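You operate a simulated robot arm through the tools that you are given. There is no shell and no other tool. Be economical: measure what you need, move in short steps, check, and stop when the job is done.

Carry out the task below with a simulated robot arm. There is one attempt and no reset: what you move stays moved.

TASK
Close the bench drawer.
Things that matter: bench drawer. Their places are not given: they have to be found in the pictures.

The check looks at the end state, three seconds after you hand in, the way a careful person would. Anything else that was tipped, shoved, dropped, spilled or broken makes it a failure.

THE ROBOT
A 7-joint arm with a two-finger parallel gripper, fixed in place. Base frame: the origin is at the foot of the arm, x ahead of it, y to its left, z up. Readings come in m, degrees, newtons and seconds.
With the tool pointing down near the work surface it reaches from about 0.12 to 0.62 m from the base axis. Its first joint turns from -66.0 to 66.0 degrees. Payload 2.4 kg.
The tool frame sits at the grasp point between the pads (the TCP): z along the fingers, y along the line on which they close. The tips reach 0.03 m beyond it. The gripper opens to 0.094 m. The fingers are 0.028 m wide and 0.01 m thick; the gripper's body (0.05 by 0.096 m) begins 0.055 m behind the TCP.
Orientation is that of the tool frame in the base frame, as a unit quaternion [w, x, y, z]. With the fingers straight down and closing along the base's y, the tool's x points along the base's -x, its y along +y and its z along -z.

THE INTERFACE
- The arm moves only by the tool servo_tool. Its argument "targets" is a list of rows, each a list of 3 entries, a list of its own where there are three numbers: the opening, from 0 (shut) to 1 (fully open), then the shift along the tool's x, y, z in units of 50 mm (1.0 is 50 mm), then the turn, a rotation vector about the tool's x, y, z in units of 6 degrees (1.0 is 6 degrees). In form: [[claw, [dx, dy, dz], [ax, ay, az]], ...]. A call has 1 to 10 rows; each row shifts and turns the commanded pose from where the row before left it, along the tool's axes as they then stand. A call with a number of a shift or a turn outside -1 to 1 is refused whole. A row lasts 0.2 s, in which the tool goes at most 0.05 m and 8.6 degrees; a call with a longer step from one row to the next is refused whole, and so is a gripper value outside its range. A pose out of reach is approached as far as the arm can. The call stops where the force on the tool passes 40 N (or 10 N more than at its start, if that is more) or the arm is blocked; 0.2 s more then pass. Each finger travels about 0.153 m/s and halts on what it meets, pressing with about 36 N; the grip force reading is that of the motor and also rises with nothing between the fingers. The clock runs only during rows and for 0.2 s after the last one: add rows that do not move to give the fingers time. It gives the time, the measured TCP pose, the force on the tool (base axes), the opening and the grip force at its end, in the units of the frame above (readings bear some noise), and new pictures: "pictures" is both (left out), scene, wrist or none.
- Cameras (640 x 400 px; columns grow to the right, rows downward): "scene" is fixed at [0.0172, 0.4699, 1.4261]; the picture's right is [-0.89, -0.46, 0.00], its down [-0.33, 0.64, -0.69] and it looks along [0.32, -0.62, -0.72] (base axes); focal length 349 px, centre (320, 200). "wrist" rides on the gripper at [-0.037, 0, -0.058] in the tool frame; the picture's right is [0.00, -1.00, 0.00], its down [0.97, 0.00, -0.24] and it looks along [0.24, 0.00, 0.97] (tool axes); focal length 218 px, centre (320, 200).
- pixel_to_xyz(camera, pixels): for up to 12 pixels [column, row] of the newest picture of that camera ("zoom" is the newest enlarged one), the place [x, y, z] in the base frame of the surface seen there, good to about 0.002 m. No time passes.
- close_up(camera, box): a new picture of the part [left, top, right, bottom] of that camera's present view, enlarged. No time passes.
- finish_job(): hands the job in; it is judged then, once.

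Keep the steps short. Do not move on a guess: measure, check each grasp and each placing, and mend mistakes. In all there are 60 turns and 120 pictures (those below and enlarged ones count). Leave the gripper open and the arm clear of the work at the hand-in unless told otherwise, and finish with a single line.

The tools are called after "Call:" by a JSON object that holds its "name" and its "arguments". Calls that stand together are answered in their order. servo_tool: Moves the arm, as the interface text tells. Its arguments: {"type":"object","properties":{"targets":{"type":"array"},"pictures":{"type":"string","enum":["both","scene","wrist","none"]}},"required":["targets"]} The other tools are called the same way: pixel_to_xyz (camera, pixels) gives the place of the surface under pixels of a picture; close_up (camera, box) takes an enlarged picture of a part of a camera's view; finish_job () hands the job in.

At the start:

```text
t: 0.0
eef_pos: [0.3792, 0.0184, 0.8395]
tool_rot: [0.0, 0.0, 1.0, 0.001]
force: [-0.7, 0.1, 0.5]
grip_width: 0.0942
grasp_force: 0.0
```

scene: 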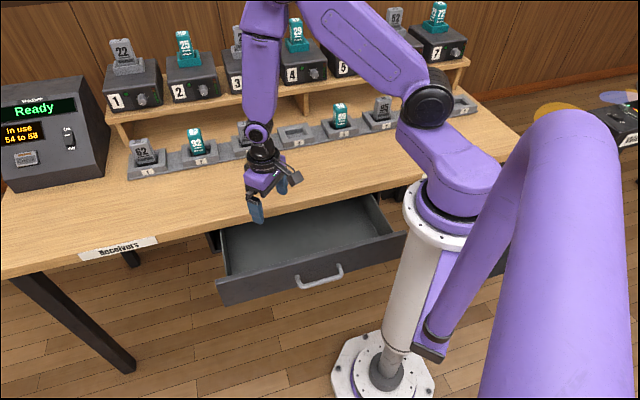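
wrist: 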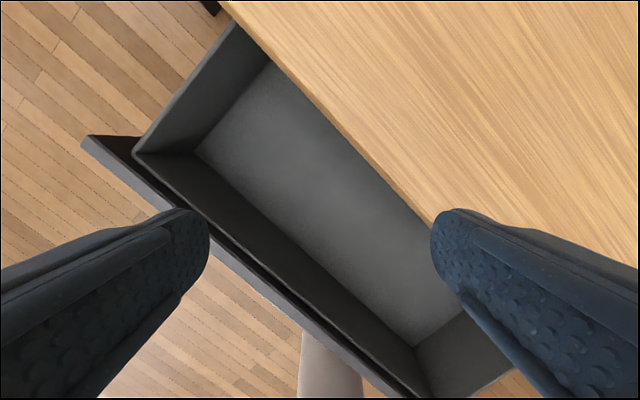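

I see the open drawer under the bench edge, with its front and handle near (320,275) in the scene picture. First I'll measure the front panel, handle and bench edge.

Call:
{"name": "pixel_to_xyz", "arguments": {"camera": "scene", "pixels": [[218, 283], [405, 235], [298, 284], [340, 268], [320, 282], [312, 266], [220, 305], [300, 232], [210, 232], [370, 195], [270, 255], [360, 247]]}}

Call:
{"name": "pixel_to_xyz", "arguments": {"camera": "wrist", "pixels": [[90, 140], [240, 258], [390, 385], [235, 20], [400, 190], [140, 150], [200, 155], [330, 370], [300, 200]]}}

Call:
{"name": "close_up", "arguments": {"camera": "scene", "box": [190, 160, 430, 310]}}

```text
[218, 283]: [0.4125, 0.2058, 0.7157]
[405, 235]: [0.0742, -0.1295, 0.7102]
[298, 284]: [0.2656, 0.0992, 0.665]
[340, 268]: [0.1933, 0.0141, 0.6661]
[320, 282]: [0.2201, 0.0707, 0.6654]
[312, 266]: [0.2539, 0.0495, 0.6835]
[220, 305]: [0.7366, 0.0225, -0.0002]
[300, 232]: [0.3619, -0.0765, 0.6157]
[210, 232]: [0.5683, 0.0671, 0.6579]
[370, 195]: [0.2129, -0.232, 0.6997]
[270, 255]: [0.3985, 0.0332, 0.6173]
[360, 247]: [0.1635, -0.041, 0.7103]
```

```text
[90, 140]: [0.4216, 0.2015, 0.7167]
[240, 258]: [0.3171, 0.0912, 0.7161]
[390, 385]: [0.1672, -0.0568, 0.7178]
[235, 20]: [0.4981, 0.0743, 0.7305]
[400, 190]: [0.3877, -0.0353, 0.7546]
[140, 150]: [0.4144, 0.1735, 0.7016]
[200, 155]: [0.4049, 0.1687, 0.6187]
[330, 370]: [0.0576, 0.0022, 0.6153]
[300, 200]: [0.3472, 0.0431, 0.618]
```

```text
2.67 times, centred on (310, 235) of scene
```

zoom: 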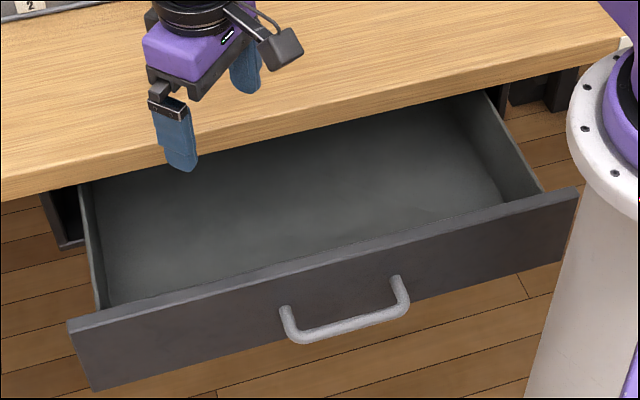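

The front panel runs from about (0.41,0.21) to (0.07,-0.13). So the closing direction is about (0.70,-0.71), with roughly 0.15 m to go. The handle is centred near (0.225,0.06,0.666). I'll measure the bench edge more closely, and turn the tool 45° in place with the fingers shut so it squares up to the drawer.

Call:
{"name": "pixel_to_xyz", "arguments": {"camera": "zoom", "pixels": [[40, 165], [40, 190], [400, 90], [400, 103], [60, 225], [70, 245], [320, 325], [345, 327], [370, 320], [320, 300], [100, 388], [560, 260]]}}

Call:
{"name": "servo_tool", "arguments": {"targets": [[0, [0, 0, 0], [0, 0, 0.9375]], [0, [0, 0, 0], [0, 0, 0.9375]], [0, [0, 0, 0], [0, 0, 0.9375]], [0, [0, 0, 0], [0, 0, 0.9375]], [0, [0, 0, 0], [0, 0, 0.9375]], [0, [0, 0, 0], [0, 0, 0.9375]], [0, [0, 0, 0], [0, 0, 0.9375]], [0, [0, 0, 0], [0, 0, 0.9375]], [0, [0, 0, 0], [0, 0, 0]]], "pictures": "both"}}

```text
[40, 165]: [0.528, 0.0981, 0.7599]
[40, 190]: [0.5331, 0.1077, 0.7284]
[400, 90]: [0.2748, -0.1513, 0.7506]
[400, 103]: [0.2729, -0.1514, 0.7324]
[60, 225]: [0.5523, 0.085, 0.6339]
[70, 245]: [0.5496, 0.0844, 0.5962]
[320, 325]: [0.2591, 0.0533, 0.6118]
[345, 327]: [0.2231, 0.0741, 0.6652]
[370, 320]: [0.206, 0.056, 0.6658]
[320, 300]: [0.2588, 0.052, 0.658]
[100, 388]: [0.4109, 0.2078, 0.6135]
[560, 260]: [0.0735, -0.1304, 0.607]
```

```text
t: 2.0
eef_pos: [0.3798, 0.0178, 0.8396]
tool_rot: [0.0, 0.384, 0.923, -0.001]
force: [0.0, 0.1, 0.5]
grip_width: 0.0
grasp_force: 32.8
```

scene: 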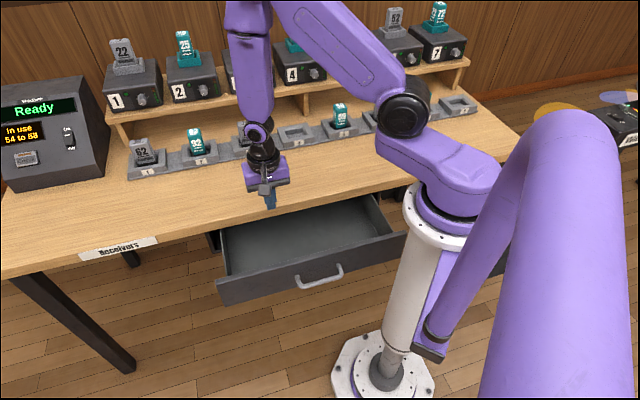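
wrist: 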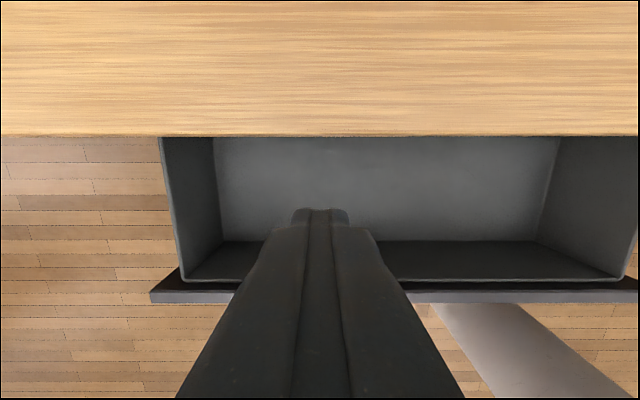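

The yaw is square to the drawer. The bench edge is about 0.15 m past the drawer front, and the carcass front is about 0.03 m further in. At this height I'll move back over the floor gap beyond the handle, then tilt the fingers about 20° toward the bench.

Call:
{"name": "servo_tool", "arguments": {"targets": [[0, [0.7, -0.264, 0], [0, 0, 0]], [0, [0.7, -0.264, 0], [0, 0, 0]], [0, [0.7, -0.264, 0], [0, 0, 0]], [0, [0.7, -0.264, 0], [0, 0, 0]], [0, [0.7, -0.264, 0], [0, 0, 0]], [0, [0.6, -0.264, 0], [0, 0, 0]], [0, [0, 0, 0], [0, -1, 0]], [0, [0, 0, 0], [0, -1, 0]], [0, [0, 0, 0], [0, -1, 0]], [0, [0, 0, 0], [0, 0, 0]]]}}

```text
t: 4.2
eef_pos: [0.1791, 0.1066, 0.8386]
tool_rot: [0.145, 0.377, 0.913, -0.061]
force: [0.1, -0.2, -0.4]
grip_width: 0.0
grasp_force: 32.8
```

scene: 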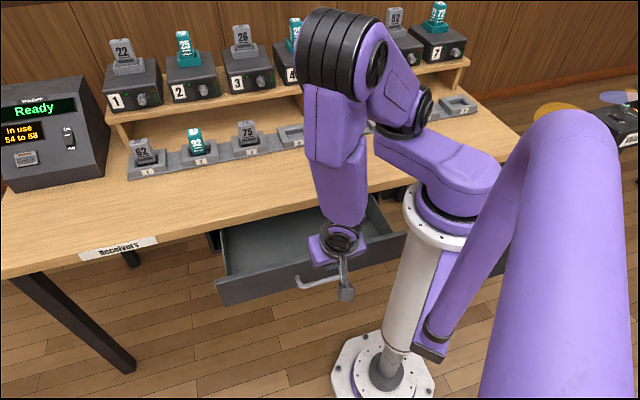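
wrist: 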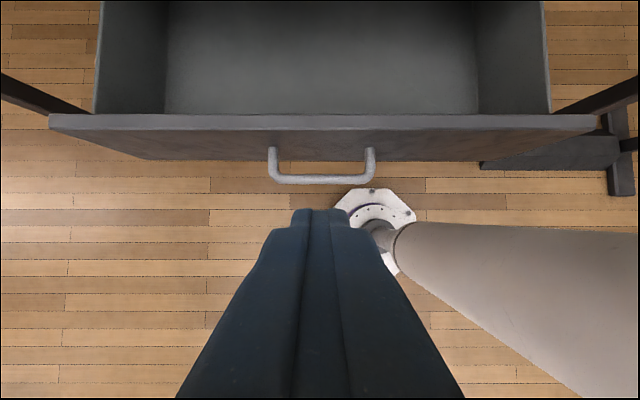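

The fingers are now about 25 mm on the near side of the handle, at mid-handle. Next I'll go straight down 0.16 m so the tips stand at handle height.

Call:
{"name": "servo_tool", "arguments": {"targets": [[0, [0.165, 0, 0.507], [0, 0, 0]], [0, [0.165, 0, 0.507], [0, 0, 0]], [0, [0.165, 0, 0.507], [0, 0, 0]], [0, [0.165, 0, 0.507], [0, 0, 0]], [0, [0.165, 0, 0.507], [0, 0, 0]], [0, [0.165, 0, 0.507], [0, 0, 0]], [0, [0, 0, 0], [0, 0, 0]]]}}

```text
t: 5.8
eef_pos: [0.1805, 0.1076, 0.6784]
tool_rot: [0.145, 0.378, 0.912, -0.061]
force: [-0.2, 0.3, -0.1]
grip_width: 0.0
grasp_force: 33.1
```

scene: 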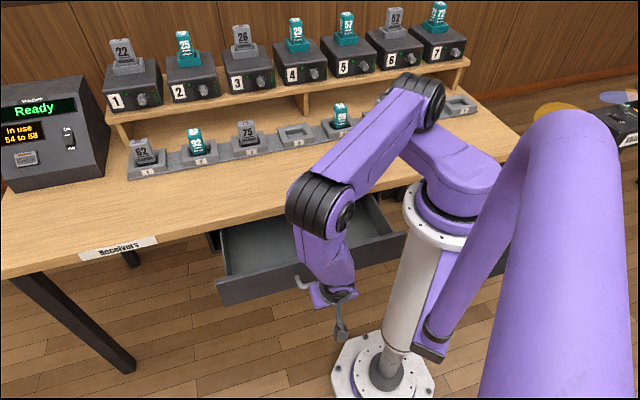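
wrist: 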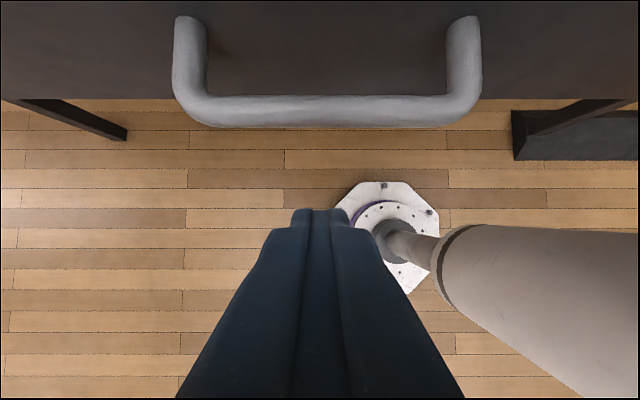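

The tips are centred on the handle bar, slightly in front of it. Before pushing, I'll check how high the arm's links stand above the bench.

Call:
{"name": "pixel_to_xyz", "arguments": {"camera": "scene", "pixels": [[318, 215], [295, 225], [325, 265], [370, 150], [345, 215], [330, 285]]}}

Call:
{"name": "pixel_to_xyz", "arguments": {"camera": "wrist", "pixels": [[330, 118], [330, 105], [320, 222]]}}

```text
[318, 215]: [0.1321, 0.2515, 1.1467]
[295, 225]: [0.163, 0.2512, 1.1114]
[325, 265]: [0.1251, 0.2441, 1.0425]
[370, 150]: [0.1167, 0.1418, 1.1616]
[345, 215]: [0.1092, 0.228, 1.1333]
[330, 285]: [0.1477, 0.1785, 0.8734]
```

```text
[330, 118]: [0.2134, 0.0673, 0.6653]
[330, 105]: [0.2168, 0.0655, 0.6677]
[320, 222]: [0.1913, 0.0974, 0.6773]
```

The links are above 0.87 m, so they clear the bench. Now I'll push slowly along the closing direction, 0.10 m first.

Call:
{"name": "servo_tool", "arguments": {"targets": [[0, [-0.19, 0, 0.062], [0, 0, 0]], [0, [-0.19, 0, 0.062], [0, 0, 0]], [0, [-0.19, 0, 0.062], [0, 0, 0]], [0, [-0.19, 0, 0.062], [0, 0, 0]], [0, [-0.19, 0, 0.062], [0, 0, 0]], [0, [-0.19, 0, 0.062], [0, 0, 0]], [0, [-0.19, 0, 0.062], [0, 0, 0]], [0, [-0.19, 0, 0.062], [0, 0, 0]], [0, [-0.19, 0, 0.062], [0, 0, 0]], [0, [-0.19, 0, 0.062], [0, 0, 0]]]}}

```text
t: 8.0
eef_pos: [0.2501, 0.0361, 0.6785]
tool_rot: [0.144, 0.378, 0.912, -0.06]
force: [-0.5, -0.4, 0.3]
grip_width: 0.0
grasp_force: 33.1
```

scene: 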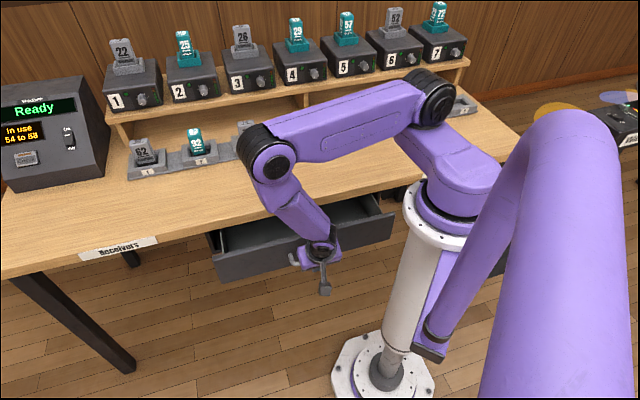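
wrist: 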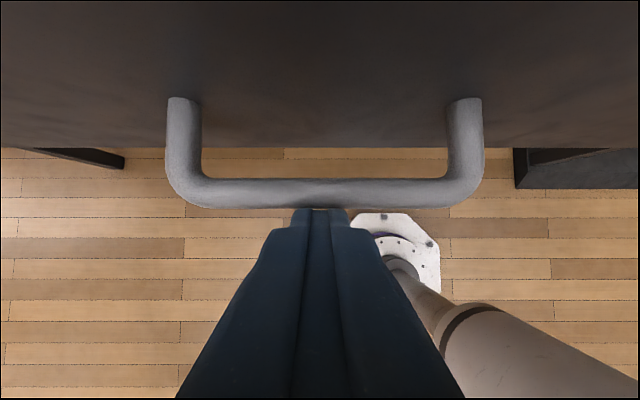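

The drawer is moving with the fingers, contact is centred and the force is low. I'll push about 0.07 m more.

Call:
{"name": "servo_tool", "arguments": {"targets": [[0, [-0.19, 0, 0.062], [0, 0, 0]], [0, [-0.19, 0, 0.062], [0, 0, 0]], [0, [-0.19, 0, 0.062], [0, 0, 0]], [0, [-0.19, 0, 0.062], [0, 0, 0]], [0, [-0.19, 0, 0.062], [0, 0, 0]], [0, [-0.19, 0, 0.062], [0, 0, 0]], [0, [-0.19, 0, 0.062], [0, 0, 0]]]}}

```text
t: 9.6
eef_pos: [0.2997, -0.0142, 0.6789]
tool_rot: [0.144, 0.379, 0.912, -0.06]
force: [-0.1, 0.1, 0.0]
grip_width: 0.0
grasp_force: 33.1
```

scene: 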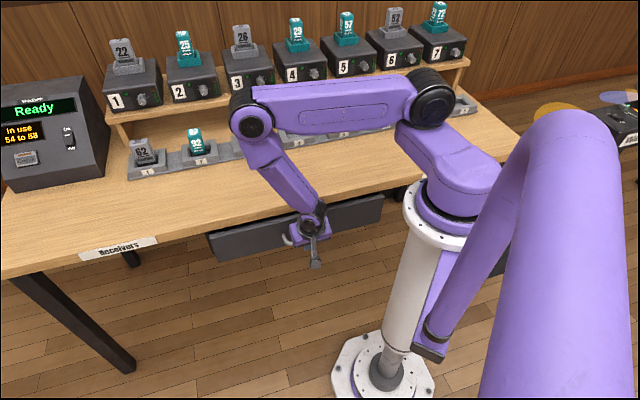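
wrist: 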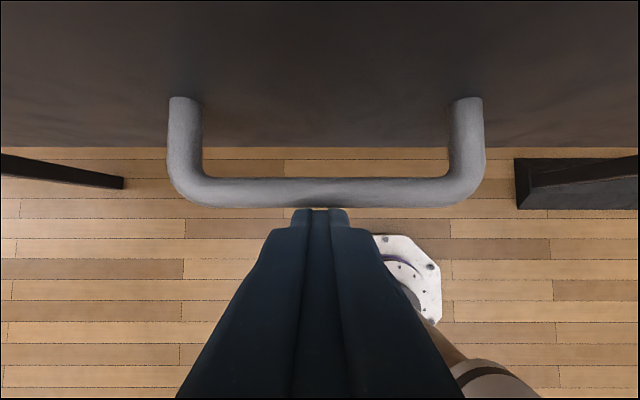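

Call:
{"name": "close_up", "arguments": {"camera": "scene", "box": [190, 170, 430, 320]}}

Call:
{"name": "pixel_to_xyz", "arguments": {"camera": "scene", "pixels": [[225, 248], [260, 242], [365, 215], [376, 208], [225, 222]]}}

```text
2.67 times, centred on (310, 245) of scene
```

zoom: 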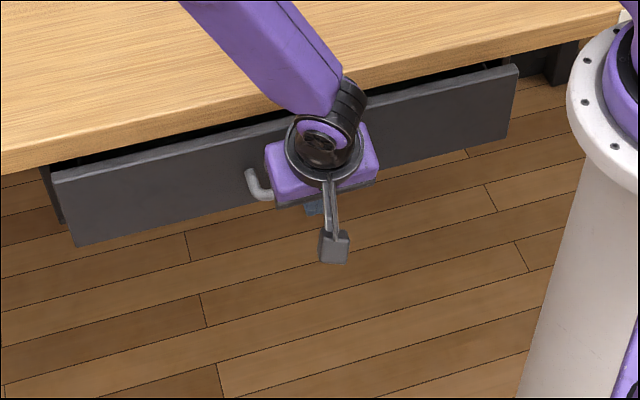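

```text
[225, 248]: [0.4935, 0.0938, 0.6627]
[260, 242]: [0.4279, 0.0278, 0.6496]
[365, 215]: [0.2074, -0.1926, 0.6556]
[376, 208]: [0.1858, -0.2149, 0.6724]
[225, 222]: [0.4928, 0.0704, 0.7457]
```

The front is at 0.281 along the closing direction, and closed should be about 0.305, so roughly 25 mm is left. I'll push on in 4 mm steps until it meets the stop.

Call:
{"name": "servo_tool", "arguments": {"targets": [[0, [-0.076, 0, 0.025], [0, 0, 0]], [0, [-0.076, 0, 0.025], [0, 0, 0]], [0, [-0.076, 0, 0.025], [0, 0, 0]], [0, [-0.076, 0, 0.025], [0, 0, 0]], [0, [-0.076, 0, 0.025], [0, 0, 0]], [0, [-0.076, 0, 0.025], [0, 0, 0]], [0, [-0.076, 0, 0.025], [0, 0, 0]], [0, [-0.076, 0, 0.025], [0, 0, 0]]]}}

```text
t: 11.4
eef_pos: [0.321, -0.0345, 0.6786]
tool_rot: [0.143, 0.375, 0.914, -0.06]
force: [-11.6, 14.2, 1.4]
grip_width: 0.0
grasp_force: 32.5
```

scene: 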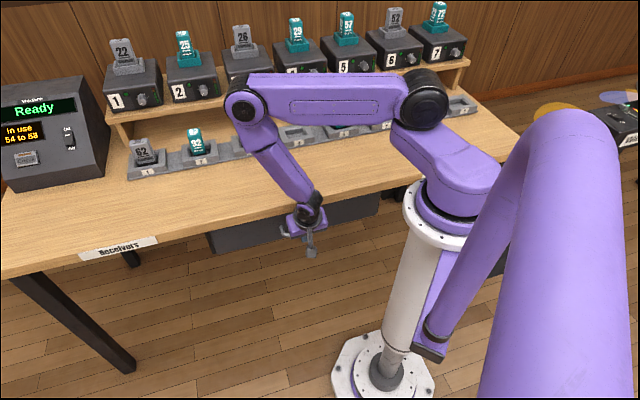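
wrist: 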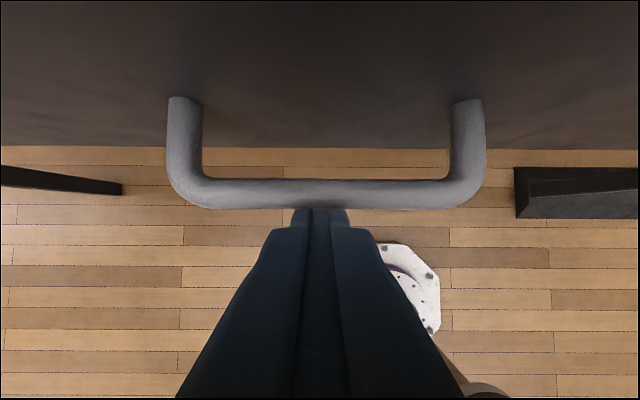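

The force has risen to about 18 N and the tool has advanced 29 mm, so the drawer looks to be at its stop. I'll press a little more to confirm.

Call:
{"name": "servo_tool", "arguments": {"targets": [[0, [-0.04, 0, 0.013], [0, 0, 0]], [0, [-0.04, 0, 0.013], [0, 0, 0]], [0, [0, 0, 0], [0, 0, 0]]], "pictures": "scene"}}

Call:
{"name": "close_up", "arguments": {"camera": "scene", "box": [190, 170, 430, 320]}}

Call:
{"name": "pixel_to_xyz", "arguments": {"camera": "scene", "pixels": [[225, 243], [260, 236], [360, 210]]}}

```text
t: 11.9
eef_pos: [0.3201, -0.0352, 0.6782]
tool_rot: [0.139, 0.371, 0.916, -0.061]
force: [-2.8, 3.1, 0.1]
grip_width: 0.0
grasp_force: 33.0
stopped in row 2: the force on the tool passed its limit (the readings are from after the stop); the commanded pose is now the measured one
```

scene: 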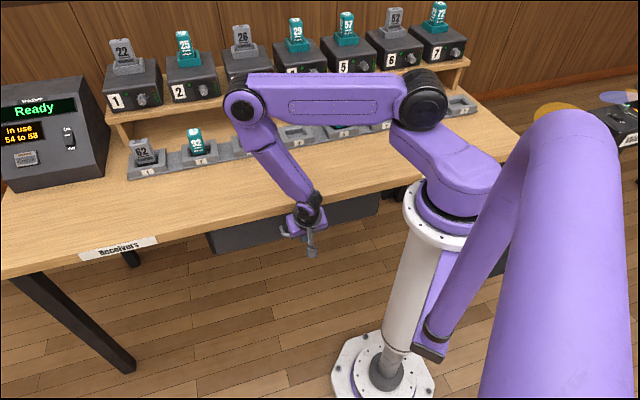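

```text
2.67 times, centred on (310, 245) of scene
```

zoom: 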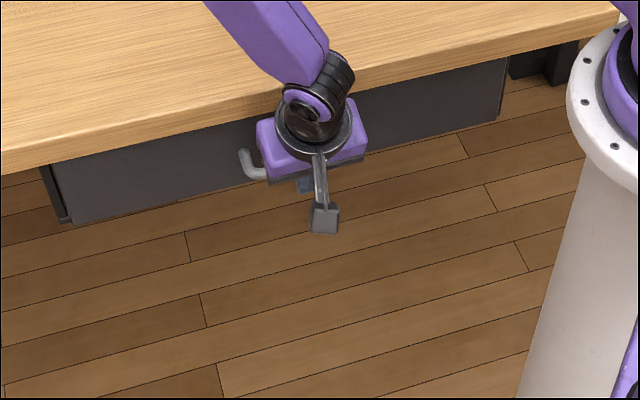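

```text
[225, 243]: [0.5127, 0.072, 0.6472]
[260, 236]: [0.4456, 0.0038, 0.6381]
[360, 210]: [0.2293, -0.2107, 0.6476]
```

The drawer front is at 0.310 at both ends, flush and square under the bench, and the stop was felt. I'll back straight off, open the gripper once clear, then rise.

Call:
{"name": "servo_tool", "arguments": {"targets": [[0, [0.19, 0, -0.062], [0, 0, 0]], [0, [0.38, 0, -0.124], [0, 0, 0]], [0, [0.38, 0, -0.124], [0, 0, 0]], [0, [0.38, 0, -0.124], [0, 0, 0]], [0, [0.38, 0, -0.124], [0, 0, 0]], [1, [-0.165, 0, -0.507], [0, 0, 0]], [1, [-0.165, 0, -0.507], [0, 0, 0]], [1, [-0.165, 0, -0.507], [0, 0, 0]], [1, [-0.165, 0, -0.507], [0, 0, 0]], [1, [-0.165, 0, -0.507], [0, 0, 0]]]}}

Call:
{"name": "close_up", "arguments": {"camera": "scene", "box": [190, 170, 430, 320]}}

Call:
{"name": "pixel_to_xyz", "arguments": {"camera": "scene", "pixels": [[225, 243], [260, 236], [360, 210]]}}

```text
t: 14.1
eef_pos: [0.2579, 0.0282, 0.8121]
tool_rot: [0.139, 0.372, 0.916, -0.061]
force: [-0.9, 0.2, 0.4]
grip_width: 0.0942
grasp_force: 0.0
```

scene: 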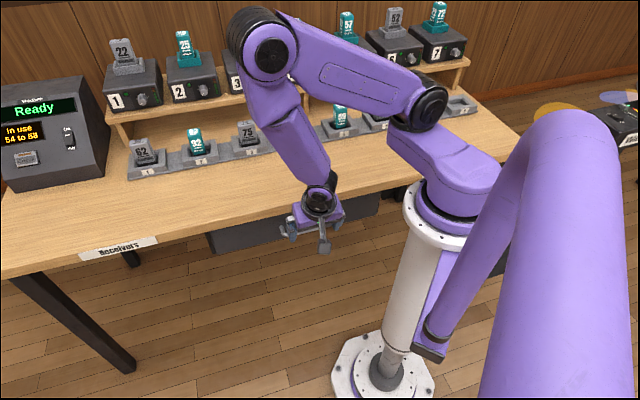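
wrist: 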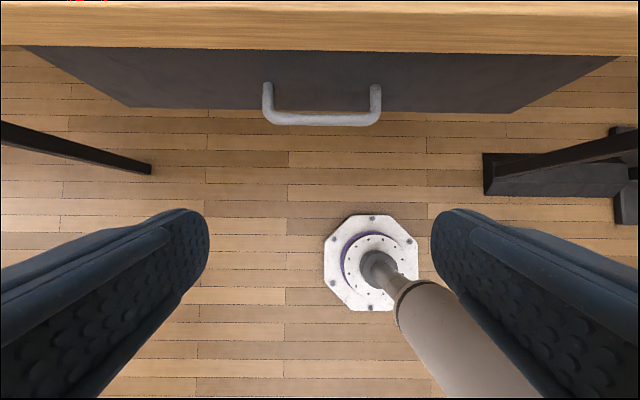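

```text
2.67 times, centred on (310, 245) of scene
```

zoom: 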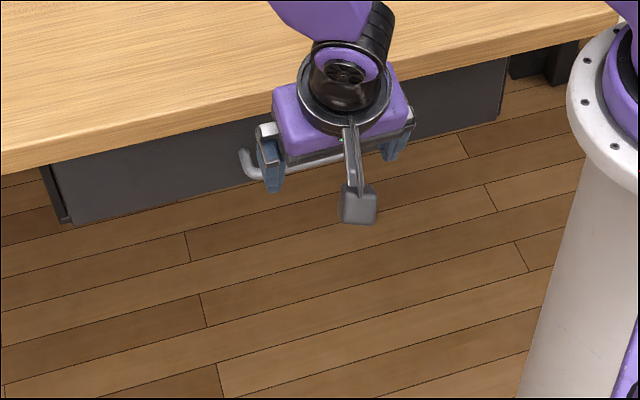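

```text
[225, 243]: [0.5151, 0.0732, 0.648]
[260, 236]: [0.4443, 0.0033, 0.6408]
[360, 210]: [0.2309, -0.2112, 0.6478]
```

The drawer stayed shut with its front at 0.31, the gripper is open and clear, and the items I can see on the bench have not moved. I'm handing in.

Call:
{"name": "finish_job", "arguments": {}}

```text
The job is handed in.
```

The bench drawer is closed against its stop, and the arm is clear with the gripper open.
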